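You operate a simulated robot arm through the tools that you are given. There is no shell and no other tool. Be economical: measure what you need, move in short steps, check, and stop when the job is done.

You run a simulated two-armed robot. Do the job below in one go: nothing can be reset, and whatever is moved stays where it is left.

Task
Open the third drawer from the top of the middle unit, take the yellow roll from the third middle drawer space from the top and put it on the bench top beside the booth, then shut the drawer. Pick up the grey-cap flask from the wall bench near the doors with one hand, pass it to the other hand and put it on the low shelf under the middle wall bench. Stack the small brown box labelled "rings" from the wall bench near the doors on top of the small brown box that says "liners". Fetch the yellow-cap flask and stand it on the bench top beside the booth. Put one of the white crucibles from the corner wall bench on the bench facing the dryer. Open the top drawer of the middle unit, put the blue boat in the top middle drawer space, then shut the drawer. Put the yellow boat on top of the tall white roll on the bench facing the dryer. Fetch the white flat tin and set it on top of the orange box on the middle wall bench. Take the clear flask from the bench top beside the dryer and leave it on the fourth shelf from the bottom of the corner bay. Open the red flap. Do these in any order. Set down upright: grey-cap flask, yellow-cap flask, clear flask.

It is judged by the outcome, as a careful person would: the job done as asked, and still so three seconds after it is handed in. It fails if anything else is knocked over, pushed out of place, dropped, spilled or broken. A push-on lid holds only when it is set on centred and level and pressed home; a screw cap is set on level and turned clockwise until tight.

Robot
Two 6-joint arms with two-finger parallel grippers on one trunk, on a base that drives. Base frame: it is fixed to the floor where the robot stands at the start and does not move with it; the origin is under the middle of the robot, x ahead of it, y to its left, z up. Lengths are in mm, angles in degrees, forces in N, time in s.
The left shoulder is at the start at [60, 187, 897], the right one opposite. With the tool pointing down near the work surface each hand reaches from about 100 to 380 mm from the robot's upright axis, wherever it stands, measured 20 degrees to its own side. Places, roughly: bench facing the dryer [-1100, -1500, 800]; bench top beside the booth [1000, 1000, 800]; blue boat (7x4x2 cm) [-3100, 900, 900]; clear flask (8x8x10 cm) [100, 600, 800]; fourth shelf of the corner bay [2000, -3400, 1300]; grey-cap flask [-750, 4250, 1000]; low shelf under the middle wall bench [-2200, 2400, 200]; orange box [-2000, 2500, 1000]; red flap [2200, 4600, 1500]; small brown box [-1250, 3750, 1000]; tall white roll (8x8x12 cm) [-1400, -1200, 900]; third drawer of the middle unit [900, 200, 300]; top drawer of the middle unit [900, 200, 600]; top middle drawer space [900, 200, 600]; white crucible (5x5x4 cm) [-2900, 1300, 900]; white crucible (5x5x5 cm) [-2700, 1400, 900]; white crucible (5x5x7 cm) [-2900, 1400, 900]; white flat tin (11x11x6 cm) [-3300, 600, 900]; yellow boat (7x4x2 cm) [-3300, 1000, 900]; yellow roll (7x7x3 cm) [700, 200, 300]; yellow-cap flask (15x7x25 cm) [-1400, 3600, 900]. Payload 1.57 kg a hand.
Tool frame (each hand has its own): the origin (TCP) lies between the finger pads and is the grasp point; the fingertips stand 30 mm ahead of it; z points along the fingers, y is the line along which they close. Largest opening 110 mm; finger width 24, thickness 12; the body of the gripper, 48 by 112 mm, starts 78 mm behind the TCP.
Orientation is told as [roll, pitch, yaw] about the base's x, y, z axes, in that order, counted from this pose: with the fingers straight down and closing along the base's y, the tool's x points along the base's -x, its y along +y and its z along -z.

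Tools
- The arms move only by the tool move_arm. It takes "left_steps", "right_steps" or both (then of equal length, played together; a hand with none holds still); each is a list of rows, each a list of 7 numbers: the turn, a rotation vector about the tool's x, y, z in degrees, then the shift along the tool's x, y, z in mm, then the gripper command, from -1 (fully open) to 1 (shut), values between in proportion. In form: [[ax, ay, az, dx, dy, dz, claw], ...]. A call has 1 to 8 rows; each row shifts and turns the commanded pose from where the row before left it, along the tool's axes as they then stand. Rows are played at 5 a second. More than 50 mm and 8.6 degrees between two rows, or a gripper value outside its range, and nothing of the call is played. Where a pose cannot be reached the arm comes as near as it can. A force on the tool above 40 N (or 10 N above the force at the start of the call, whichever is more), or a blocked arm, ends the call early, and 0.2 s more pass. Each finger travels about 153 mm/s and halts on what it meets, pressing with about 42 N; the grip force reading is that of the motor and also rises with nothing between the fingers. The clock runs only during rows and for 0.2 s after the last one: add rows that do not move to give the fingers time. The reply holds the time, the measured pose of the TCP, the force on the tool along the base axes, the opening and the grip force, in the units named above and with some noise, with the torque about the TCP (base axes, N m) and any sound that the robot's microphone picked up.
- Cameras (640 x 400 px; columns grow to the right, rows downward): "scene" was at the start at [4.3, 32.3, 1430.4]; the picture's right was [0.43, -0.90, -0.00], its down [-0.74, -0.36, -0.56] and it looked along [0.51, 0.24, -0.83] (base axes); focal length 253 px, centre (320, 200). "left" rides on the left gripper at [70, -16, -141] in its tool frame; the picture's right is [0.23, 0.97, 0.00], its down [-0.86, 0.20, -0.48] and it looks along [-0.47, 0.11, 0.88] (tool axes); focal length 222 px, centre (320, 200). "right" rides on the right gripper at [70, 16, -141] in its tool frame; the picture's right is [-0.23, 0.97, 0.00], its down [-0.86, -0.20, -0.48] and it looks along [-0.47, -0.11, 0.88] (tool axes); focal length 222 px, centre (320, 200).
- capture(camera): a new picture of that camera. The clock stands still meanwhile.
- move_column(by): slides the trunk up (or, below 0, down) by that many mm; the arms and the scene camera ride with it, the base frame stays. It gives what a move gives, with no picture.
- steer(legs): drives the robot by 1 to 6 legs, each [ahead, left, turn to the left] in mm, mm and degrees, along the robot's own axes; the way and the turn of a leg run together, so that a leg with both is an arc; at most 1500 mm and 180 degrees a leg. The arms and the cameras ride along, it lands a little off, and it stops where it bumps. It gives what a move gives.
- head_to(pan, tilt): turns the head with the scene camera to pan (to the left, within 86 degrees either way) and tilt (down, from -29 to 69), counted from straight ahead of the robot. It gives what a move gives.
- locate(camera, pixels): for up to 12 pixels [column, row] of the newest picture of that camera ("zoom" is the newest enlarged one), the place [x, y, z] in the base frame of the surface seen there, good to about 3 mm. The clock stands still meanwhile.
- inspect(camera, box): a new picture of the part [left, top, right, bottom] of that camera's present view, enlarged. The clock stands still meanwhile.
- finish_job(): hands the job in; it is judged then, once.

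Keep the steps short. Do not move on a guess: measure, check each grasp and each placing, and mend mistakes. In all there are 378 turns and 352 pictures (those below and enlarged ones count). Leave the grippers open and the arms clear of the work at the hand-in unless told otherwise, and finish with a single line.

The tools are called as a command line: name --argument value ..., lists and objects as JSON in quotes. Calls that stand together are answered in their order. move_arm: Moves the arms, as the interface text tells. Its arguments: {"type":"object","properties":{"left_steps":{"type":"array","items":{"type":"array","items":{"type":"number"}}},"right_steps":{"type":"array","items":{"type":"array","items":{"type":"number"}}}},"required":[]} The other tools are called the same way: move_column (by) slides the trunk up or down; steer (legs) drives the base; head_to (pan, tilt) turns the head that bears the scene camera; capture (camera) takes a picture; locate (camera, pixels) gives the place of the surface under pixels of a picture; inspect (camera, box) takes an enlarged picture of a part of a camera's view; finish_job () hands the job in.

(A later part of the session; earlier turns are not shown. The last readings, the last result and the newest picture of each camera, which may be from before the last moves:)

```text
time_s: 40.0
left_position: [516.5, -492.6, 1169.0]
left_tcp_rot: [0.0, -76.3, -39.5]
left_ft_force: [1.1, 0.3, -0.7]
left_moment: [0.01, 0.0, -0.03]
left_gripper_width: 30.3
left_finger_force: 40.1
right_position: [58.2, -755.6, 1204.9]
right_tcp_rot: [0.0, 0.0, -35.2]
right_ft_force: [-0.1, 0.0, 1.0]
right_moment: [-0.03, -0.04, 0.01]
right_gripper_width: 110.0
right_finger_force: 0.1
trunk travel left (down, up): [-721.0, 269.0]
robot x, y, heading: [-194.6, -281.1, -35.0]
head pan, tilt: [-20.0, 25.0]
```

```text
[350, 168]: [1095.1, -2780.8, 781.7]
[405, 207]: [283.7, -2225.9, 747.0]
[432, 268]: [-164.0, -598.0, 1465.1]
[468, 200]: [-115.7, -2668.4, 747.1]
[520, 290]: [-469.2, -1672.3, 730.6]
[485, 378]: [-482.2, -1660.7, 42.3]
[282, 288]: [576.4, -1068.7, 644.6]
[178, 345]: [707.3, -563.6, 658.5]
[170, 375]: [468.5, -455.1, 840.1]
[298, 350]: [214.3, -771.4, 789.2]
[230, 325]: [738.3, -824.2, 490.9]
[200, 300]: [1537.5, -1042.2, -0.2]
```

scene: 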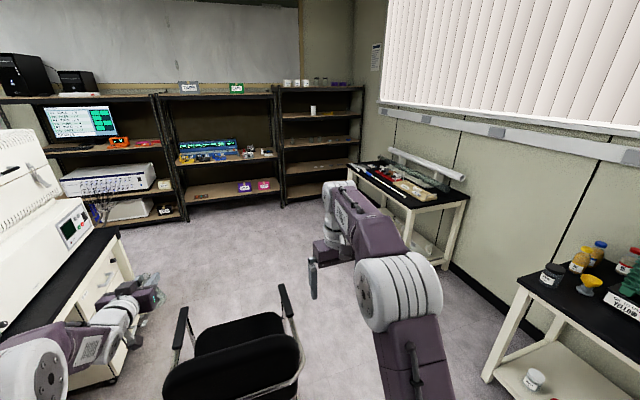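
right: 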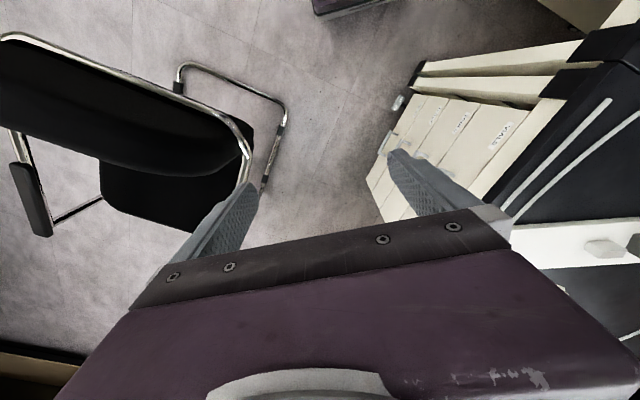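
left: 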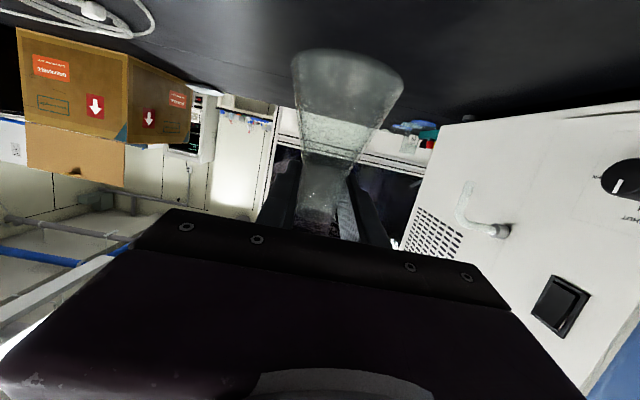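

steer --legs '[[0, -740, 0], [1500, 0, 0], [700, 0, -0.5]]'

head_to --pan 10 --tilt 20

capture --camera "scene"

capture --camera "left"

```text
time_s: 54.4
left_position: [1886.8, -2334.5, 1169.1]
left_tcp_rot: [0.1, -76.2, -39.2]
left_ft_force: [0.6, -1.0, -0.8]
left_moment: [0.01, 0.0, 0.03]
left_gripper_width: 30.3
left_finger_force: 39.9
right_position: [1428.4, -2600.3, 1206.0]
right_tcp_rot: [0.0, 0.0, -34.8]
right_ft_force: [0.7, -1.1, 0.2]
right_moment: [0.02, 0.0, 0.06]
right_gripper_width: 109.6
right_finger_force: 0.1
trunk travel left (down, up): [-721.0, 269.0]
robot x, y, heading: [1171.8, -2132.4, -35.1]
head pan, tilt: [-20.0, 25.0]
```

```text
time_s: 55.4
left_position: [1885.5, -2335.0, 1170.0]
left_tcp_rot: [0.0, -76.3, -39.2]
left_ft_force: [0.9, -0.4, -0.8]
left_moment: [-0.02, 0.0, 0.04]
left_gripper_width: 30.3
left_finger_force: 39.4
right_position: [1429.2, -2602.4, 1206.5]
right_tcp_rot: [0.1, 0.0, -35.0]
right_ft_force: [0.5, 0.5, -0.2]
right_moment: [-0.02, 0.01, -0.02]
right_gripper_width: 110.0
right_finger_force: 0.1
trunk travel left (down, up): [-721.0, 269.0]
robot x, y, heading: [1176.2, -2131.0, -34.8]
head pan, tilt: [10.0, 20.0]
```

```text
318 pictures are left
```

scene: 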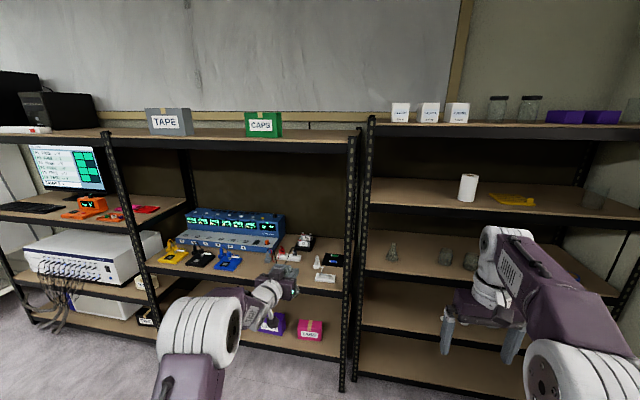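

```text
317 pictures are left
```

left: 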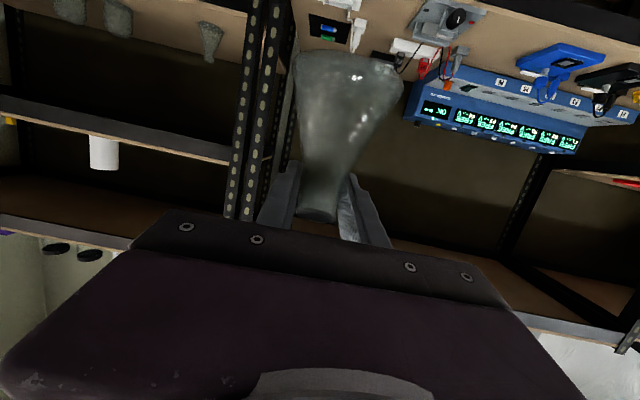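

locate --camera "scene" --pixels '[[410, 192], [430, 200], [395, 205], [400, 211], [440, 185], [466, 190], [378, 195], [372, 215], [400, 145], [510, 200]]'

```text
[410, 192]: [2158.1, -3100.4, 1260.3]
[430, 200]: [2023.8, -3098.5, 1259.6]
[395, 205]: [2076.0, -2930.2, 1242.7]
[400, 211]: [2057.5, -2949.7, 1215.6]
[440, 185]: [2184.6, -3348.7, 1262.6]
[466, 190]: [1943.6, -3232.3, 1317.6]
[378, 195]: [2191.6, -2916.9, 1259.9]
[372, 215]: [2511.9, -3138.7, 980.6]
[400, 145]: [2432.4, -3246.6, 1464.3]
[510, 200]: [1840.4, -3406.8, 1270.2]
```

steer --legs '[[100, -480, 0]]'

move_column --by 210

steer --legs '[[420, 0, 0]]'

capture --camera "left"

capture --camera "scene"

```text
time_s: 58.2
left_position: [1719.6, -2720.3, 1168.7]
left_tcp_rot: [-0.6, -76.3, -39.9]
left_ft_force: [-0.2, 0.8, -0.1]
left_moment: [0.02, -0.03, -0.04]
left_gripper_width: 30.4
left_finger_force: 39.8
right_position: [1257.9, -2980.6, 1207.1]
right_tcp_rot: [-0.2, -0.1, -36.1]
right_ft_force: [0.0, 0.4, -0.9]
right_moment: [-0.02, 0.0, 0.0]
right_gripper_width: 109.8
right_finger_force: 0.0
trunk travel left (down, up): [-721.0, 269.0]
robot x, y, heading: [1012.0, -2506.1, -35.9]
head pan, tilt: [10.0, 20.0]
stopped in leg 1: the robot was blocked; the commanded pose is now the measured one
```

```text
time_s: 60.5
left_position: [1719.6, -2722.9, 1378.7]
left_tcp_rot: [-0.1, -76.2, -40.3]
left_ft_force: [-0.2, 0.2, 0.1]
left_moment: [-0.03, 0.05, 0.0]
left_gripper_width: 30.3
left_finger_force: 39.5
right_position: [1257.5, -2981.6, 1415.5]
right_tcp_rot: [0.0, 0.0, -36.1]
right_ft_force: [-0.5, -0.1, 0.0]
right_moment: [0.03, 0.01, -0.04]
right_gripper_width: 109.9
right_finger_force: 0.0
trunk travel left (down, up): [-931.0, 59.0]
robot x, y, heading: [1012.1, -2509.8, -35.9]
head pan, tilt: [10.0, 20.0]
```

```text
time_s: 62.0
left_position: [1785.1, -2849.8, 1378.8]
left_tcp_rot: [0.3, -76.0, -47.6]
left_ft_force: [-0.6, 0.3, -0.6]
left_moment: [0.0, -0.02, 0.01]
left_gripper_width: 30.5
left_finger_force: 40.1
right_position: [1295.2, -3050.6, 1415.6]
right_tcp_rot: [0.1, -0.1, -42.8]
right_ft_force: [-1.1, 0.4, 0.5]
right_moment: [-0.03, 0.0, -0.02]
right_gripper_width: 110.1
right_finger_force: 0.0
trunk travel left (down, up): [-931.0, 59.0]
robot x, y, heading: [1109.2, -2543.5, -43.0]
head pan, tilt: [10.0, 20.0]
stopped in leg 1: the robot was blocked; the commanded pose is now the measured one
```

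```text
316 pictures are left
```

left: 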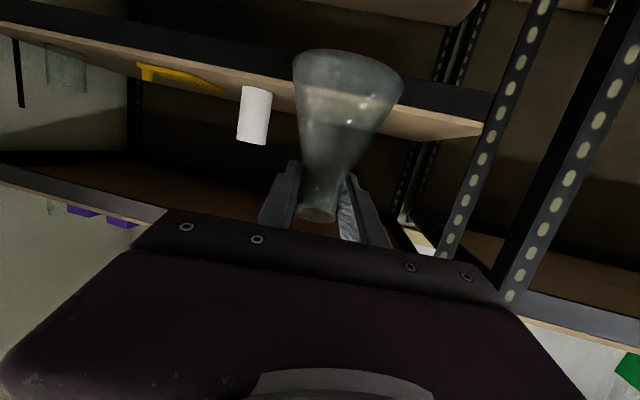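

```text
315 pictures are left
```

scene: 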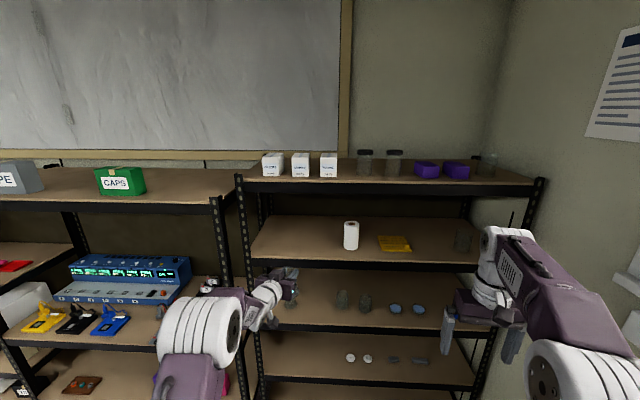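

The base brushed the side table. I back off to the left and straighten, then check the table.

steer --legs '[[0, 150, 0], [0, 0, 7.2]]'

head_to --pan -80 --tilt 50

capture --camera "scene"

```text
time_s: 64.0
left_position: [1919.1, -2656.1, 1379.2]
left_tcp_rot: [0.8, -76.1, -41.2]
left_ft_force: [0.0, -0.2, -0.3]
left_moment: [-0.02, 0.02, 0.07]
left_gripper_width: 30.5
left_finger_force: 39.4
right_position: [1457.6, -2914.1, 1415.3]
right_tcp_rot: [0.1, 0.0, -35.8]
right_ft_force: [-0.9, -0.3, -0.8]
right_moment: [0.05, -0.05, 0.04]
right_gripper_width: 109.8
right_finger_force: 0.1
trunk travel left (down, up): [-931.0, 59.0]
robot x, y, heading: [1209.6, -2432.4, -35.7]
head pan, tilt: [10.0, 20.0]
```

```text
time_s: 65.6
left_position: [1921.9, -2652.0, 1377.9]
left_tcp_rot: [-0.2, -76.1, -40.2]
left_ft_force: [0.2, 0.8, -0.8]
left_moment: [0.02, 0.02, 0.0]
left_gripper_width: 30.6
left_finger_force: 40.0
right_position: [1461.3, -2911.3, 1415.4]
right_tcp_rot: [-0.1, 0.0, -35.9]
right_ft_force: [0.6, 0.0, -0.5]
right_moment: [0.01, 0.0, -0.02]
right_gripper_width: 110.1
right_finger_force: 0.2
trunk travel left (down, up): [-931.0, 59.0]
robot x, y, heading: [1215.0, -2435.7, -35.8]
head pan, tilt: [-80.0, 50.0]
```

```text
314 pictures are left
```

scene: 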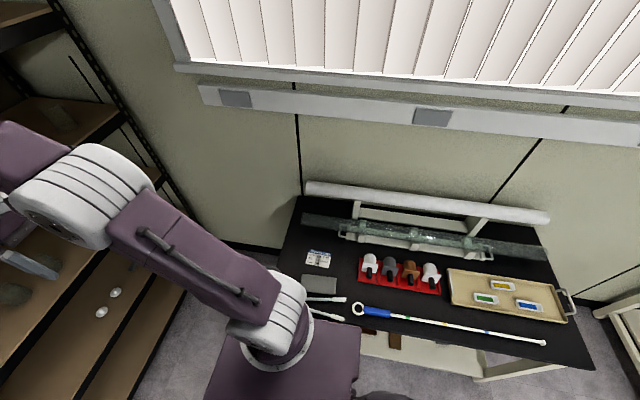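

locate --camera "scene" --pixels '[[590, 366], [460, 352], [285, 262], [530, 228], [300, 200]]'

```text
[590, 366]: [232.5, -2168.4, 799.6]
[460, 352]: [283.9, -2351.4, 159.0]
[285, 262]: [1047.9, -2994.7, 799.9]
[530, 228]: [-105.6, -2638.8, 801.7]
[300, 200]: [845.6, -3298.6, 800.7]
```

move_arm --left_steps '[[0, 0, 0, 0, -37, 0, 1], [0, 0, 0, 0, -37, 0, 1], [0, 0, 0, 0, -37, 0, 1]]'

steer --legs '[[0, -110, 0], [230, 0, 0]]'

capture --camera "left"

head_to --pan 10 --tilt 20

capture --camera "scene"

```text
time_s: 66.4
left_position: [1848.9, -2737.3, 1379.4]
left_tcp_rot: [0.2, -76.2, -40.4]
left_ft_force: [-0.8, -0.8, -0.7]
left_moment: [0.01, 0.0, 0.0]
left_gripper_width: 30.2
left_finger_force: 39.4
right_position: [1460.5, -2911.1, 1415.7]
right_tcp_rot: [0.1, 0.0, -35.9]
right_ft_force: [-0.4, 0.0, -0.3]
right_moment: [0.0, -0.01, -0.01]
right_gripper_width: 110.2
right_finger_force: 0.0
trunk travel left (down, up): [-931.0, 59.0]
robot x, y, heading: [1214.4, -2436.6, -36.1]
head pan, tilt: [-80.0, 50.0]
```

```text
time_s: 69.0
left_position: [1971.3, -2952.5, 1381.1]
left_tcp_rot: [-0.2, -76.5, -39.9]
left_ft_force: [0.6, 0.7, 0.0]
left_moment: [0.01, 0.0, -0.03]
left_gripper_width: 30.3
left_finger_force: 39.3
right_position: [1583.2, -3130.0, 1419.4]
right_tcp_rot: [-0.1, -0.2, -35.7]
right_ft_force: [0.0, 0.8, -0.1]
right_moment: [-0.05, -0.05, 0.04]
right_gripper_width: 110.1
right_finger_force: 0.1
trunk travel left (down, up): [-931.0, 59.0]
robot x, y, heading: [1338.4, -2655.4, -35.9]
head pan, tilt: [-80.0, 50.0]
```

```text
313 pictures are left
```

left: 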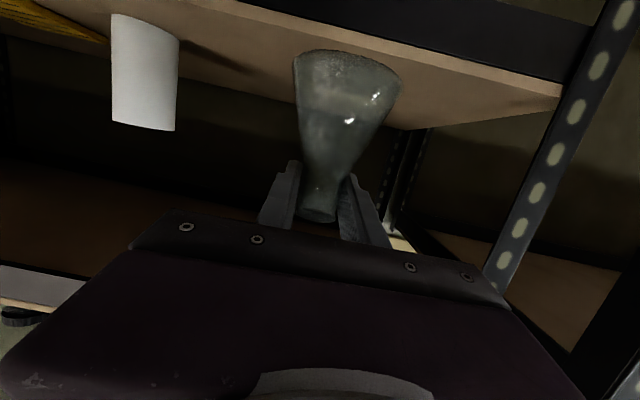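

```text
time_s: 70.6
left_position: [1975.4, -2956.8, 1378.5]
left_tcp_rot: [0.0, -76.2, -40.1]
left_ft_force: [0.9, -0.4, -0.3]
left_moment: [-0.04, -0.03, -0.01]
left_gripper_width: 30.5
left_finger_force: 39.8
right_position: [1587.4, -3134.1, 1415.7]
right_tcp_rot: [0.0, 0.0, -35.8]
right_ft_force: [0.8, 0.0, -0.1]
right_moment: [0.02, 0.02, 0.01]
right_gripper_width: 109.8
right_finger_force: 0.1
trunk travel left (down, up): [-931.0, 59.0]
robot x, y, heading: [1337.4, -2660.1, -36.1]
head pan, tilt: [10.0, 20.0]
```

```text
312 pictures are left
```

scene: 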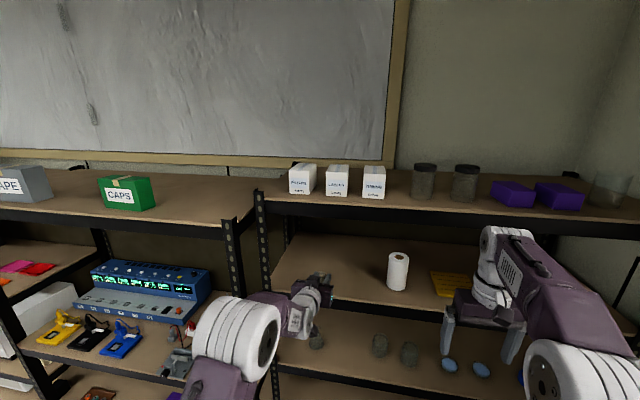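

steer --legs '[[170, 0, 0]]'

capture --camera "left"

inspect --camera "scene" --box '[220, 200, 420, 325]'

```text
time_s: 72.1
left_position: [2112.1, -3053.4, 1379.9]
left_tcp_rot: [0.1, -76.4, -39.9]
left_ft_force: [-1.3, 0.0, 0.0]
left_moment: [0.02, 0.01, -0.06]
left_gripper_width: 30.3
left_finger_force: 39.6
right_position: [1724.3, -3230.0, 1417.4]
right_tcp_rot: [0.0, -0.2, -35.6]
right_ft_force: [-0.7, -0.2, -1.4]
right_moment: [-0.02, 0.01, -0.06]
right_gripper_width: 110.1
right_finger_force: 0.1
trunk travel left (down, up): [-931.0, 59.0]
robot x, y, heading: [1478.7, -2754.2, -35.4]
head pan, tilt: [10.0, 20.0]
```

```text
311 pictures are left
```

left: 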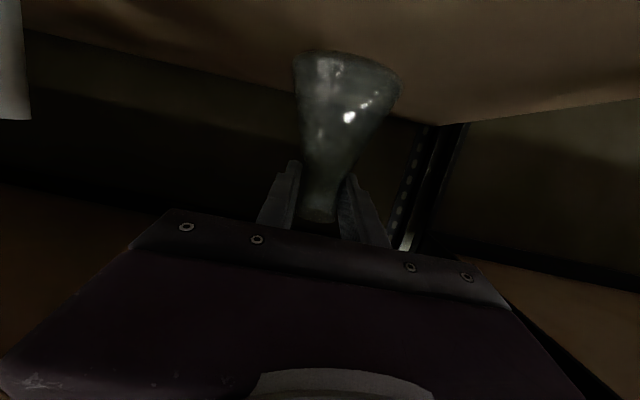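

```text
3.20 times, centred on (320, 262) of scene
```

zoom: 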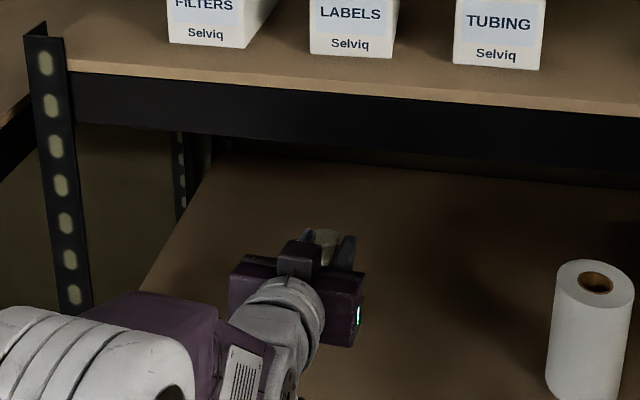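

move_column --by -37

capture --camera "left"

```text
time_s: 72.9
left_position: [2115.4, -3056.9, 1341.3]
left_tcp_rot: [-0.1, -76.2, -40.0]
left_ft_force: [0.1, -0.3, 0.1]
left_moment: [-0.01, -0.01, -0.02]
left_gripper_width: 30.3
left_finger_force: 39.9
right_position: [1727.2, -3233.0, 1379.3]
right_tcp_rot: [-0.1, 0.0, -35.7]
right_ft_force: [0.2, -0.4, -1.0]
right_moment: [-0.03, 0.01, 0.04]
right_gripper_width: 110.1
right_finger_force: 0.1
trunk travel left (down, up): [-894.0, 96.0]
robot x, y, heading: [1477.8, -2760.4, -35.4]
head pan, tilt: [10.0, 20.0]
```

```text
309 pictures are left
```

left: 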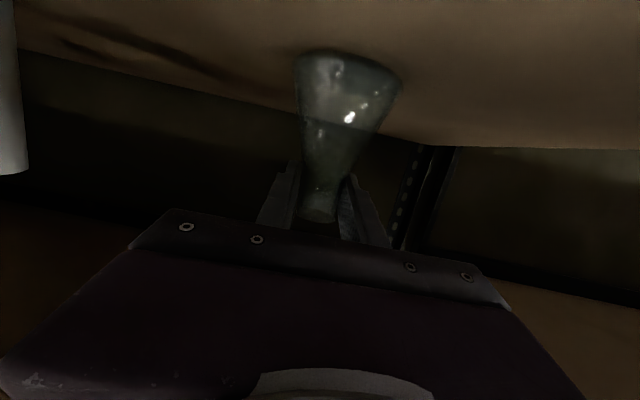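

move_arm --left_steps '[[0, 0, 0, 1, 0, 0.24, 1], [0, 0, 0, 1, 0, 0.24, 1], [0, 0, 0, 1, 0, 0.24, 1]]'

```text
time_s: 73.7
left_position: [2115.5, -3056.1, 1339.5]
left_tcp_rot: [0.1, -76.3, -40.0]
left_ft_force: [0.1, -0.4, -1.5]
left_moment: [0.03, 0.03, -0.03]
left_gripper_width: 30.7
left_finger_force: 39.7
right_position: [1726.9, -3232.6, 1379.4]
right_tcp_rot: [0.0, 0.0, -35.6]
right_ft_force: [-0.4, 0.1, -0.5]
right_moment: [0.01, 0.01, -0.01]
right_gripper_width: 110.0
right_finger_force: 0.1
trunk travel left (down, up): [-894.0, 96.0]
robot x, y, heading: [1479.1, -2757.7, -35.7]
head pan, tilt: [10.0, 20.0]
```

move_arm --left_steps '[[0, 0, 0, 1, 0, 0.24, 1], [0, 0, 0, 1, 0, 0.24, 1], [0, 0, 0, 1, 0, 0.24, 1]]'

capture --camera "left"

```text
time_s: 74.5
left_position: [2113.2, -3056.3, 1338.9]
left_tcp_rot: [0.0, -76.7, -39.8]
left_ft_force: [0.8, -0.4, 8.7]
left_moment: [-0.11, 0.17, 0.0]
left_gripper_width: 30.4
left_finger_force: 39.7
right_position: [1725.1, -3232.4, 1379.5]
right_tcp_rot: [0.0, -0.1, -35.6]
right_ft_force: [0.3, -0.3, 0.2]
right_moment: [-0.03, -0.01, 0.01]
right_gripper_width: 109.7
right_finger_force: 0.1
trunk travel left (down, up): [-894.0, 96.0]
robot x, y, heading: [1476.8, -2758.5, -35.7]
head pan, tilt: [10.0, 20.0]
```

```text
308 pictures are left
```

left: 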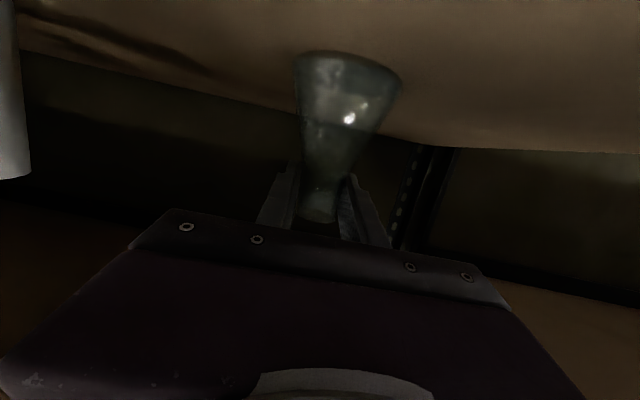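

move_arm --left_steps '[[0, 0, 0, 0, 0, 0, 0.3], [0, 0, 0, 0, 0, 0, -0.2], [0, 0, 0, 0, 0, 0, -1], [0, 0, 0, 0, 0, 0, -1], [0, 0, 0, 0, 0, -20, -1], [0, 0, 0, 0, 0, -40, -1]]'

capture --camera "left"

```text
time_s: 75.9
left_position: [2067.0, -3015.9, 1350.4]
left_tcp_rot: [0.1, -76.3, -40.0]
left_ft_force: [-0.7, 0.3, 0.5]
left_moment: [0.03, 0.03, -0.02]
left_gripper_width: 109.8
left_finger_force: 0.1
right_position: [1724.8, -3231.6, 1379.5]
right_tcp_rot: [0.0, -0.2, -35.6]
right_ft_force: [-0.1, 0.5, 0.3]
right_moment: [0.01, -0.02, 0.0]
right_gripper_width: 110.0
right_finger_force: 0.0
trunk travel left (down, up): [-894.0, 96.0]
robot x, y, heading: [1475.7, -2757.3, -35.6]
head pan, tilt: [10.0, 20.0]
```

```text
307 pictures are left
```

left: 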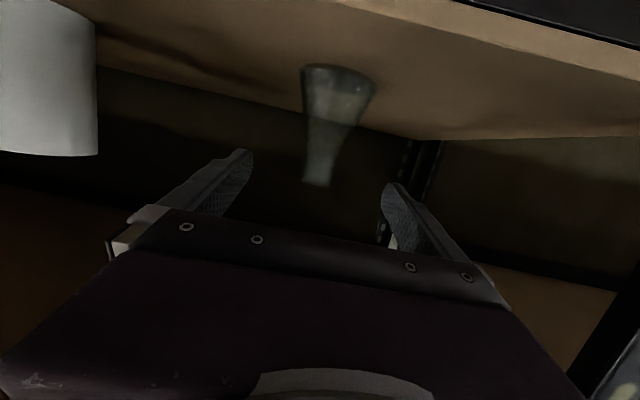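

steer --legs '[[-600, 0, 0], [0, 350, 0], [0, 0, 180], [1400, 0, 0], [1300, 0, 0]]'

head_to --pan 0 --tilt 25

capture --camera "scene"

```text
time_s: 101.0
left_position: [-1418.5, -66.8, 1350.5]
left_tcp_rot: [0.0, -76.3, 135.5]
left_ft_force: [-0.1, 0.5, -0.3]
left_moment: [-0.04, -0.01, 0.03]
left_gripper_width: 110.0
left_finger_force: 0.1
right_position: [-1060.3, 119.0, 1379.1]
right_tcp_rot: [0.0, -0.2, 139.8]
right_ft_force: [-0.4, 0.6, 0.3]
right_moment: [-0.03, 0.04, -0.01]
right_gripper_width: 110.0
right_finger_force: 0.0
trunk travel left (down, up): [-894.0, 96.0]
robot x, y, heading: [-852.2, -369.7, 140.0]
head pan, tilt: [10.0, 20.0]
```

```text
time_s: 101.7
left_position: [-1419.7, -66.7, 1348.7]
left_tcp_rot: [0.0, -76.2, 135.5]
left_ft_force: [0.9, -0.9, 0.0]
left_moment: [-0.01, -0.01, 0.02]
left_gripper_width: 110.0
left_finger_force: 0.0
right_position: [-1061.0, 119.2, 1379.0]
right_tcp_rot: [0.0, -0.2, 139.8]
right_ft_force: [-0.3, 0.2, 0.4]
right_moment: [-0.02, 0.0, 0.02]
right_gripper_width: 109.9
right_finger_force: 0.1
trunk travel left (down, up): [-894.0, 96.0]
robot x, y, heading: [-851.1, -373.3, 139.4]
head pan, tilt: [0.0, 25.0]
```

```text
306 pictures are left
```

scene: 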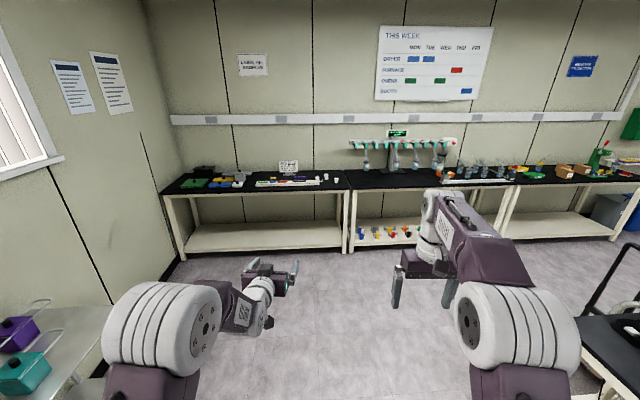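

locate --camera "scene" --pixels '[[170, 194], [340, 189], [355, 189], [515, 184], [180, 255], [270, 180], [240, 183], [330, 180], [420, 180], [348, 250], [60, 370], [630, 182]]'

inspect --camera "scene" --box '[160, 150, 352, 210]'

```text
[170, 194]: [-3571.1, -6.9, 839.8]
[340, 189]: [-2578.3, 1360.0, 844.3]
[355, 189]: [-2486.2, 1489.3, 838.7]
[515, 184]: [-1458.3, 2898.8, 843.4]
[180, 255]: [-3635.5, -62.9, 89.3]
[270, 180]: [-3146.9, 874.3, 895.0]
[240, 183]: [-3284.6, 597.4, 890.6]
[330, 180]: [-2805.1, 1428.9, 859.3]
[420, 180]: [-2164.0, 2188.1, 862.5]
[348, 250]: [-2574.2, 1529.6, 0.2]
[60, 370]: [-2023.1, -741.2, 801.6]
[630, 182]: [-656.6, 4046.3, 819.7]
```

```text
3.33 times, centred on (256, 180) of scene
```

zoom: 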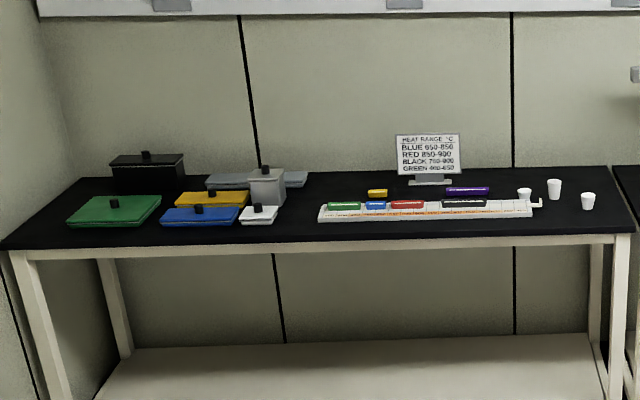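

steer --legs '[[0, 150, 4.6], [1000, 0, 0], [900, 0, 0]]'

head_to --pan 0 --tilt 48

capture --camera "scene"

```text
time_s: 112.3
left_position: [-3078.2, 918.1, 1350.0]
left_tcp_rot: [0.0, -76.3, 139.2]
left_ft_force: [-0.5, -0.1, 0.5]
left_moment: [0.02, -0.02, 0.01]
left_gripper_width: 109.7
left_finger_force: 0.1
right_position: [-2732.5, 1128.9, 1378.8]
right_tcp_rot: [-0.1, -0.2, 143.5]
right_ft_force: [-0.1, 1.1, -0.1]
right_moment: [0.01, 0.05, -0.01]
right_gripper_width: 109.9
right_finger_force: 0.0
trunk travel left (down, up): [-894.0, 96.0]
robot x, y, heading: [-2492.3, 651.3, 143.5]
head pan, tilt: [0.0, 25.0]
```

```text
time_s: 113.2
left_position: [-3079.9, 918.9, 1348.8]
left_tcp_rot: [0.0, -76.1, 139.2]
left_ft_force: [0.0, 0.6, 0.2]
left_moment: [0.0, 0.0, 0.04]
left_gripper_width: 109.8
left_finger_force: 0.0
right_position: [-2733.8, 1128.7, 1378.9]
right_tcp_rot: [0.1, 0.0, 143.5]
right_ft_force: [0.8, -0.6, -0.5]
right_moment: [0.02, -0.01, 0.03]
right_gripper_width: 110.1
right_finger_force: 0.0
trunk travel left (down, up): [-894.0, 96.0]
robot x, y, heading: [-2489.9, 649.1, 143.4]
head pan, tilt: [0.0, 48.0]
```

```text
304 pictures are left
```

scene: 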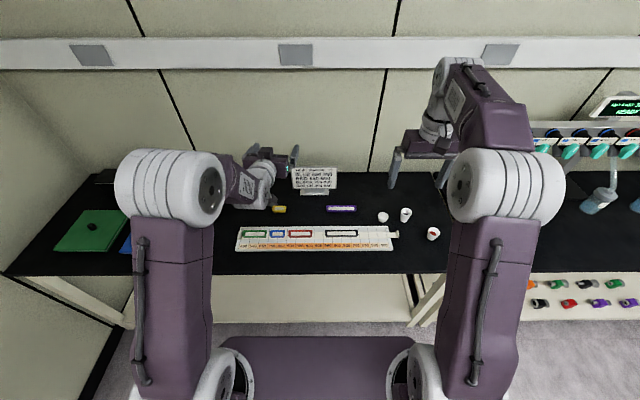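

inspect --camera "scene" --box '[230, 170, 450, 270]'

head_to --pan 35 --tilt 48

capture --camera "scene"

```text
2.91 times, centred on (340, 220) of scene
```

zoom: 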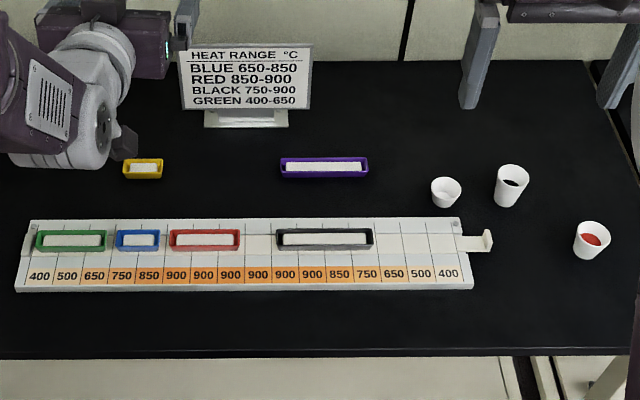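

```text
time_s: 114.2
left_position: [-3080.3, 920.0, 1349.2]
left_tcp_rot: [0.0, -76.3, 139.2]
left_ft_force: [-0.3, 0.0, -0.4]
left_moment: [0.03, -0.03, -0.01]
left_gripper_width: 110.0
left_finger_force: 0.0
right_position: [-2732.6, 1129.3, 1378.3]
right_tcp_rot: [0.0, -0.2, 143.6]
right_ft_force: [-0.2, -0.6, -0.9]
right_moment: [-0.02, 0.04, 0.01]
right_gripper_width: 109.8
right_finger_force: 0.0
trunk travel left (down, up): [-894.0, 96.0]
robot x, y, heading: [-2495.9, 652.7, 143.6]
head pan, tilt: [35.0, 48.0]
```

```text
302 pictures are left
```

scene: 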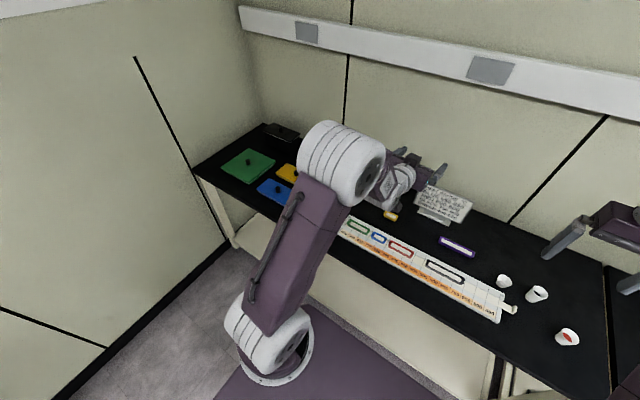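

locate --camera "zoom" --pixels '[[125, 175], [160, 174], [143, 168], [143, 180], [137, 236], [117, 248], [159, 246], [138, 251], [444, 190], [444, 203], [511, 172], [592, 240]]'

```text
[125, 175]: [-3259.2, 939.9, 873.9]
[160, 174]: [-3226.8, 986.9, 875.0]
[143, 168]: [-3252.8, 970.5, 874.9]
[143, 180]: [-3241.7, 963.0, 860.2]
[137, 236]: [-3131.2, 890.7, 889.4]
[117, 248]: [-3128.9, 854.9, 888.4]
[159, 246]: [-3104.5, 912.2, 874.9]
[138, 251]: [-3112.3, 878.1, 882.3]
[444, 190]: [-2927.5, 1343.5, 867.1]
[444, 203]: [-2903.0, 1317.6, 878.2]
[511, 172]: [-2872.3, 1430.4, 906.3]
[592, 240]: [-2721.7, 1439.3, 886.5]
```

move_arm --left_steps '[[-4.8, 0, -1.2, 0, 0, 0, -1], [0, 8.5, 0, 0, 0, 0, -1], [0, 8.5, 0, 0, 0, 0, -1], [0, 8.5, 0, 0, 0, 0, -1], [0, 8.5, 0, 0, 0, 0, -1]]'

move_column --by -200

steer --legs '[[150, 0, 0.6]]'

capture --camera "left"

```text
time_s: 115.4
left_position: [-3089.9, 908.7, 1350.8]
left_tcp_rot: [3.5, -51.0, 144.5]
left_ft_force: [0.1, -0.6, 0.3]
left_moment: [0.01, 0.05, -0.01]
left_gripper_width: 109.9
left_finger_force: 0.1
left hand out of reach, approached as far as the arm can: row 4, 5
right_position: [-2732.3, 1129.3, 1378.7]
right_tcp_rot: [0.0, 0.0, 143.5]
right_ft_force: [-0.2, 0.1, -0.6]
right_moment: [-0.02, 0.0, 0.01]
right_gripper_width: 110.1
right_finger_force: 0.1
trunk travel left (down, up): [-894.0, 96.0]
robot x, y, heading: [-2489.4, 654.1, 143.4]
head pan, tilt: [35.0, 48.0]
```

```text
time_s: 117.5
left_position: [-3090.5, 907.2, 1150.7]
left_tcp_rot: [3.4, -50.9, 144.6]
left_ft_force: [0.1, 0.2, 0.3]
left_moment: [0.0, -0.01, -0.01]
left_gripper_width: 109.8
left_finger_force: 0.1
right_position: [-2732.8, 1128.3, 1179.3]
right_tcp_rot: [-0.1, -0.1, 143.5]
right_ft_force: [0.2, 0.1, -0.1]
right_moment: [0.04, 0.04, 0.01]
right_gripper_width: 109.7
right_finger_force: 0.1
trunk travel left (down, up): [-694.0, 296.0]
robot x, y, heading: [-2492.1, 651.1, 144.0]
head pan, tilt: [35.0, 48.0]
```

```text
time_s: 118.9
left_position: [-3213.9, 989.3, 1151.4]
left_tcp_rot: [3.4, -50.9, 145.2]
left_ft_force: [0.2, 0.5, -0.2]
left_moment: [0.01, -0.02, 0.0]
left_gripper_width: 110.0
left_finger_force: 0.0
right_position: [-2859.2, 1214.6, 1179.4]
right_tcp_rot: [0.0, -0.2, 144.0]
right_ft_force: [0.1, -0.1, 0.7]
right_moment: [0.01, 0.01, 0.02]
right_gripper_width: 110.0
right_finger_force: 0.1
trunk travel left (down, up): [-694.0, 296.0]
robot x, y, heading: [-2613.3, 736.7, 144.1]
head pan, tilt: [35.0, 48.0]
```

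```text
301 pictures are left
```

left: 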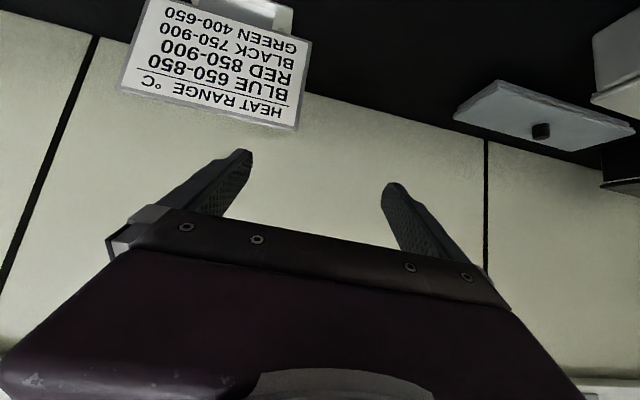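

steer --legs '[[75, 0, 0]]'

move_arm --left_steps '[[0, 0, -2.7, 0, 0, 0, -0.6], [0, 0, 0, 0, 0, 0, -0.6]]'

```text
time_s: 120.0
left_position: [-3273.8, 1033.4, 1152.7]
left_tcp_rot: [3.4, -51.0, 145.1]
left_ft_force: [0.4, -1.2, -0.9]
left_moment: [0.0, -0.02, -0.02]
left_gripper_width: 110.0
left_finger_force: 0.0
right_position: [-2918.6, 1257.8, 1180.6]
right_tcp_rot: [0.0, -0.2, 143.9]
right_ft_force: [0.0, 0.0, 0.2]
right_moment: [0.02, -0.02, -0.02]
right_gripper_width: 110.2
right_finger_force: 0.0
trunk travel left (down, up): [-694.0, 296.0]
robot x, y, heading: [-2673.7, 783.6, 144.1]
head pan, tilt: [35.0, 48.0]
```

```text
time_s: 120.6
left_position: [-3274.8, 1034.3, 1151.4]
left_tcp_rot: [0.0, -50.9, 149.6]
left_ft_force: [-0.5, 1.3, -0.6]
left_moment: [-0.02, 0.01, -0.01]
left_gripper_width: 87.9
left_finger_force: 0.2
right_position: [-2919.1, 1259.2, 1179.9]
right_tcp_rot: [-0.2, -0.1, 144.0]
right_ft_force: [-0.2, -0.8, 0.5]
right_moment: [0.01, -0.02, 0.01]
right_gripper_width: 110.2
right_finger_force: 0.1
trunk travel left (down, up): [-694.0, 296.0]
robot x, y, heading: [-2673.2, 782.5, 143.9]
head pan, tilt: [35.0, 48.0]
```

move_arm --left_steps '[[4.2, 0, 3.4, 0, 0, 0, -0.6], [0, 0, 0, 44.4, 9.6, 16.6, -0.6], [0, 0, 0, 44.4, 9.6, 16.6, -0.6], [0, 0, 0, 44.4, 9.6, 16.6, -0.6], [0, 0, 0, 44.4, 9.6, 16.6, -0.6]]'

capture --camera "left"

```text
time_s: 121.8
left_position: [-3258.4, 973.2, 1000.4]
left_tcp_rot: [-0.1, -51.1, 144.2]
left_ft_force: [0.5, 0.0, -0.9]
left_moment: [-0.02, -0.01, -0.02]
left_gripper_width: 88.1
left_finger_force: 0.1
left hand out of reach, approached as far as the arm can: row 2, 3
right_position: [-2921.1, 1260.2, 1179.0]
right_tcp_rot: [0.0, 0.0, 144.1]
right_ft_force: [-0.5, 0.3, 0.4]
right_moment: [-0.03, -0.01, -0.01]
right_gripper_width: 109.8
right_finger_force: 0.0
trunk travel left (down, up): [-694.0, 296.0]
robot x, y, heading: [-2675.6, 785.0, 144.2]
head pan, tilt: [35.0, 48.0]
```

```text
300 pictures are left
```

left: 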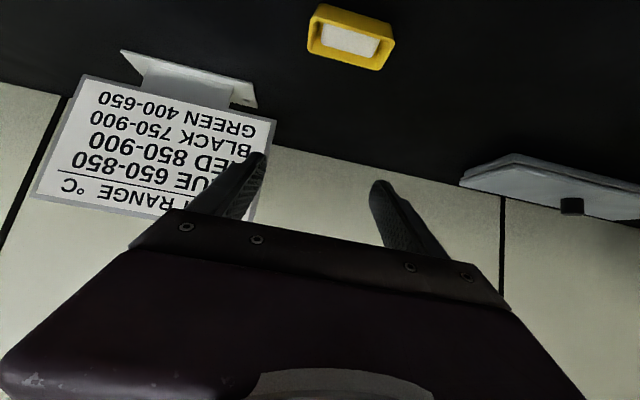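

locate --camera "left" --pixels '[[275, 122], [260, 218], [253, 103], [140, 65], [316, 6], [391, 20], [380, 62], [310, 50], [348, 40]]'

```text
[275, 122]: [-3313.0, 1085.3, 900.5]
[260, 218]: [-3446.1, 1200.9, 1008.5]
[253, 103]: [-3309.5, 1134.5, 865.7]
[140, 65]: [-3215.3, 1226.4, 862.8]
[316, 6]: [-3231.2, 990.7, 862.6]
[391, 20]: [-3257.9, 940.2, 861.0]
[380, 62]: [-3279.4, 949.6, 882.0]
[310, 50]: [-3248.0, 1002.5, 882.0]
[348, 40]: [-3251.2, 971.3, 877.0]
```

move_arm --left_steps '[[-4.3, 0, -3.5, 0, 0, 0, -0.6], [0, 0, 0, 32.8, 0, 17.7, -0.6], [0, 0, 0, 32.8, 0, 17.7, -0.6]]'

capture --camera "left"

```text
time_s: 122.6
left_position: [-3246.8, 965.6, 928.0]
left_tcp_rot: [0.1, -51.0, 149.6]
left_ft_force: [0.3, 0.7, -0.4]
left_moment: [-0.03, 0.01, 0.0]
left_gripper_width: 87.9
left_finger_force: 0.1
right_position: [-2920.8, 1259.6, 1179.9]
right_tcp_rot: [-0.1, -0.1, 143.9]
right_ft_force: [-0.4, -0.1, 0.0]
right_moment: [-0.01, 0.02, -0.02]
right_gripper_width: 109.6
right_finger_force: 0.0
trunk travel left (down, up): [-694.0, 296.0]
robot x, y, heading: [-2671.6, 782.7, 144.1]
head pan, tilt: [35.0, 48.0]
```

```text
299 pictures are left
```

left: 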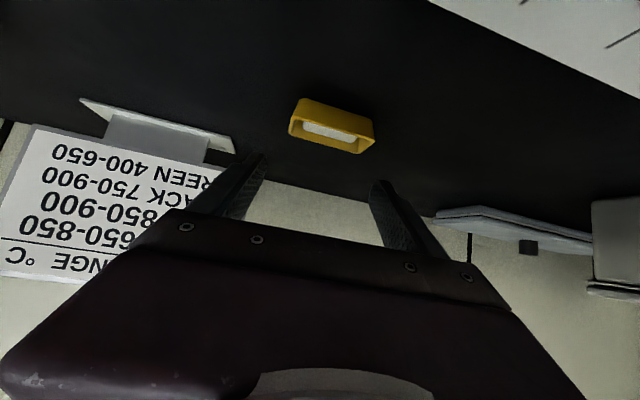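

move_arm --left_steps '[[0, 0, 0, 17, 1, 9.2, -0.6], [0, 0, 0, 17, 1, 9.2, -0.6], [0, 0, 0, 0, 0, 0, -0.2], [0, 0, 0, 0, 0, 0, 0.5], [0, 0, 0, 0, 0, 0, 0.5]]'

capture --camera "left"

```text
time_s: 123.8
left_position: [-3242.6, 959.7, 889.6]
left_tcp_rot: [0.0, -51.0, 149.6]
left_ft_force: [0.0, -0.2, 0.3]
left_moment: [0.02, -0.02, -0.04]
left_gripper_width: 64.9
left_finger_force: 41.8
right_position: [-2919.3, 1258.7, 1179.9]
right_tcp_rot: [0.0, -0.1, 144.0]
right_ft_force: [-0.2, -0.6, 0.6]
right_moment: [0.01, 0.0, 0.0]
right_gripper_width: 109.9
right_finger_force: 0.0
trunk travel left (down, up): [-694.0, 296.0]
robot x, y, heading: [-2674.5, 782.4, 144.1]
head pan, tilt: [35.0, 48.0]
```

```text
298 pictures are left
```

left: 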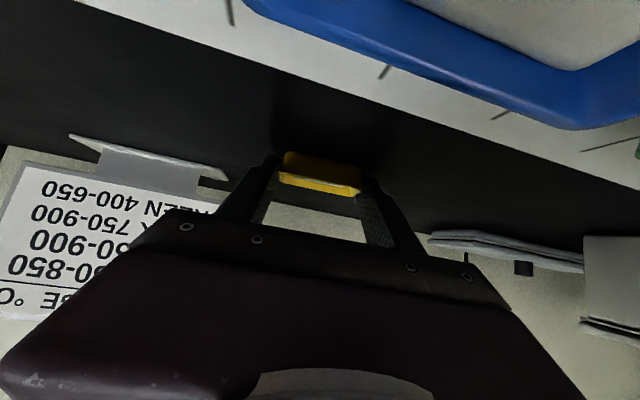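

move_arm --left_steps '[[0, 0, 0, -7.8, 0, -6.3, 1], [0, 0, 0, -23.3, 0, -18.9, 1], [0, 0, 0, -31, 0, -25, 1], [0, 0, 0, -31, 0, -25, 1]]'

capture --camera "left"

head_to --pan -25 --tilt 45

capture --camera "scene"

```text
time_s: 124.8
left_position: [-3238.8, 961.0, 1010.6]
left_tcp_rot: [0.1, -51.0, 149.6]
left_ft_force: [0.6, -0.2, -1.4]
left_moment: [-0.02, 0.02, -0.01]
left_gripper_width: 64.4
left_finger_force: 41.9
right_position: [-2920.1, 1257.9, 1180.2]
right_tcp_rot: [0.1, -0.2, 144.1]
right_ft_force: [-0.5, 0.8, 0.4]
right_moment: [-0.02, 0.0, -0.04]
right_gripper_width: 110.0
right_finger_force: 0.0
trunk travel left (down, up): [-694.0, 296.0]
robot x, y, heading: [-2675.6, 780.8, 144.3]
head pan, tilt: [35.0, 48.0]
```

```text
297 pictures are left
```

left: 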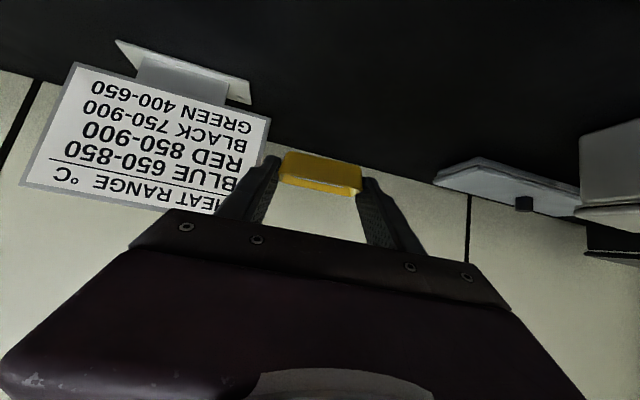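

```text
time_s: 126.1
left_position: [-3241.0, 962.6, 1008.7]
left_tcp_rot: [0.0, -50.9, 149.6]
left_ft_force: [0.6, 0.5, -0.2]
left_moment: [-0.02, 0.03, 0.01]
left_gripper_width: 64.5
left_finger_force: 42.1
right_position: [-2920.2, 1259.7, 1179.4]
right_tcp_rot: [-0.1, -0.1, 144.0]
right_ft_force: [-0.2, 0.2, 1.2]
right_moment: [0.0, 0.01, 0.01]
right_gripper_width: 110.2
right_finger_force: 0.0
trunk travel left (down, up): [-694.0, 296.0]
robot x, y, heading: [-2673.7, 784.5, 144.0]
head pan, tilt: [-25.0, 45.0]
```

```text
296 pictures are left
```

scene: 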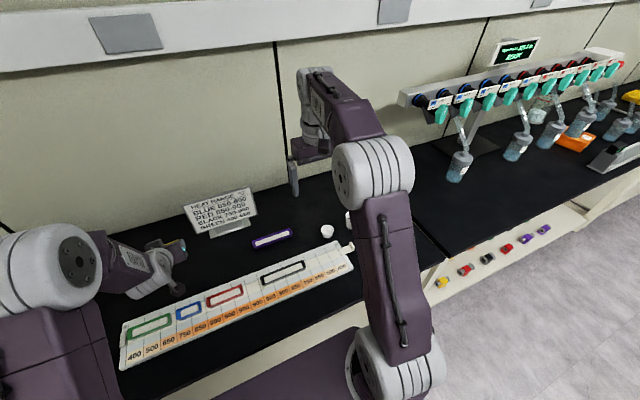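

locate --camera "scene" --pixels '[[403, 92], [415, 100], [327, 231], [348, 215], [455, 180], [500, 50], [445, 110]]'

move_column --by 60

```text
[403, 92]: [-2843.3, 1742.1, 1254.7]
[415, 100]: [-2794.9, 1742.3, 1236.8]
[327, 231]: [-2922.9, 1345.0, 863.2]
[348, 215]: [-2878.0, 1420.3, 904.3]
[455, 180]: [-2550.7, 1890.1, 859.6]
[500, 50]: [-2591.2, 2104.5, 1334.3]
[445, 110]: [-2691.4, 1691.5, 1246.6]
```

```text
time_s: 127.1
left_position: [-3239.9, 961.7, 1069.8]
left_tcp_rot: [0.0, -51.0, 149.7]
left_ft_force: [0.7, 0.2, 0.3]
left_moment: [-0.01, -0.03, -0.01]
left_gripper_width: 64.6
left_finger_force: 42.6
right_position: [-2919.6, 1259.8, 1240.7]
right_tcp_rot: [0.0, -0.1, 144.0]
right_ft_force: [0.0, -0.5, -0.3]
right_moment: [-0.01, 0.01, 0.02]
right_gripper_width: 110.1
right_finger_force: 0.1
trunk travel left (down, up): [-754.0, 236.0]
robot x, y, heading: [-2673.8, 783.2, 144.0]
head pan, tilt: [-25.0, 45.0]
```

steer --legs '[[-20, -264, 0]]'

capture --camera "right"

```text
time_s: 128.9
left_position: [-3072.5, 1159.4, 1068.9]
left_tcp_rot: [-0.1, -51.0, 150.0]
left_ft_force: [-0.1, -0.5, 0.3]
left_moment: [0.03, -0.06, -0.02]
left_gripper_width: 64.6
left_finger_force: 41.5
right_position: [-2754.1, 1457.5, 1239.6]
right_tcp_rot: [-0.1, -0.1, 144.5]
right_ft_force: [0.5, 0.0, -0.1]
right_moment: [0.01, 0.01, 0.01]
right_gripper_width: 109.8
right_finger_force: 0.0
trunk travel left (down, up): [-754.0, 236.0]
robot x, y, heading: [-2503.7, 985.0, 144.3]
head pan, tilt: [-25.0, 45.0]
```

```text
295 pictures are left
```

right: 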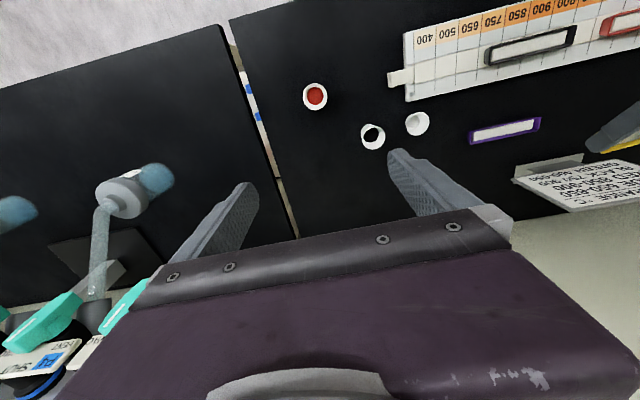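

inspect --camera "right" --box '[280, 60, 450, 170]'

```text
3.64 times, centred on (365, 115) of right
```

zoom: 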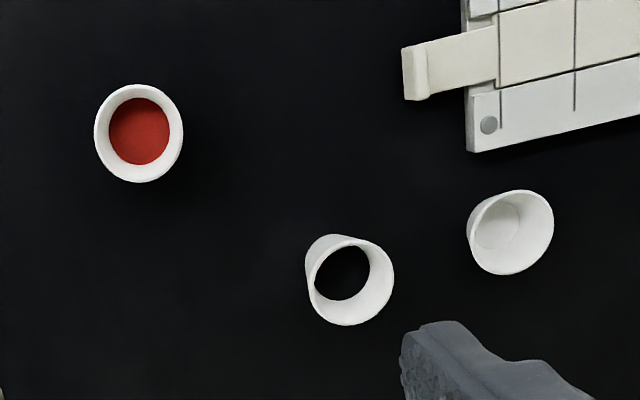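

locate --camera "zoom" --pixels '[[550, 220], [470, 245], [525, 192], [500, 272], [500, 225], [138, 86], [140, 181]]'

steer --legs '[[35, 195, 0]]'

capture --camera "right"

```text
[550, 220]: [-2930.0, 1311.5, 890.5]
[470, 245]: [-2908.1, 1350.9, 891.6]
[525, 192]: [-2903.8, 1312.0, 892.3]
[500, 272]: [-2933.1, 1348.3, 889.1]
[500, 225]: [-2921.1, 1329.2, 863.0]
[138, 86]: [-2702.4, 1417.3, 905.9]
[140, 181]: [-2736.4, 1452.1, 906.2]
```

```text
time_s: 130.5
left_position: [-3212.3, 1023.7, 1070.0]
left_tcp_rot: [0.3, -51.0, 149.9]
left_ft_force: [-0.8, 0.1, -0.7]
left_moment: [0.0, -0.02, 0.01]
left_gripper_width: 64.5
left_finger_force: 42.2
right_position: [-2894.3, 1324.1, 1239.9]
right_tcp_rot: [-0.1, 0.0, 144.4]
right_ft_force: [1.0, 0.3, -1.1]
right_moment: [-0.02, 0.0, 0.01]
right_gripper_width: 110.1
right_finger_force: 0.1
trunk travel left (down, up): [-754.0, 236.0]
robot x, y, heading: [-2643.4, 851.0, 144.6]
head pan, tilt: [-25.0, 45.0]
```

```text
293 pictures are left
```

right: 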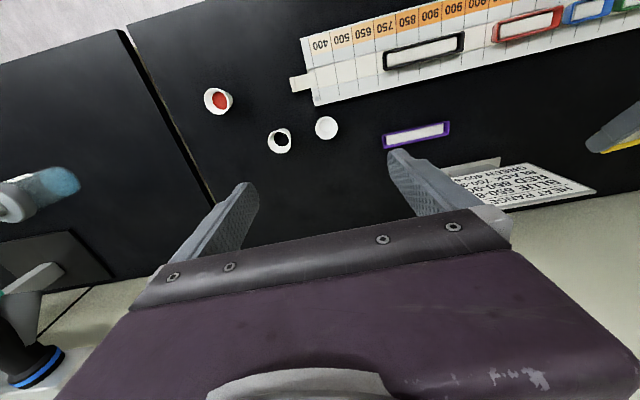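

move_arm --right_steps '[[0, 0, 0, -12, 4.5, 40, -0.45], [0, 0, 0, -12, 4.5, 40, -0.45], [0, 0, 0, 0, 0, 45, -0.45], [0, 0, 0, 0, 0, 45, -0.45], [0, 0, 0, 0, 0, 45, -0.45], [0, 0, 0, 0, 0, 45, -0.45]]'

capture --camera "right"

```text
time_s: 131.9
left_position: [-3213.1, 1022.9, 1068.9]
left_tcp_rot: [0.2, -51.0, 150.1]
left_ft_force: [-0.3, 0.1, -0.4]
left_moment: [-0.01, -0.01, 0.02]
left_gripper_width: 64.7
left_finger_force: 42.4
right_position: [-2918.0, 1332.7, 980.5]
right_tcp_rot: [0.0, -0.1, 144.5]
right_ft_force: [-0.1, 0.1, -0.3]
right_moment: [-0.02, -0.01, 0.02]
right_gripper_width: 79.6
right_finger_force: 0.2
trunk travel left (down, up): [-754.0, 236.0]
robot x, y, heading: [-2642.0, 844.6, 144.6]
head pan, tilt: [-25.0, 45.0]
```

```text
292 pictures are left
```

right: 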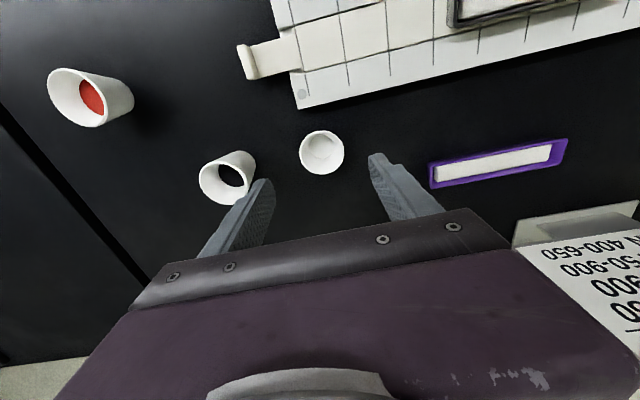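

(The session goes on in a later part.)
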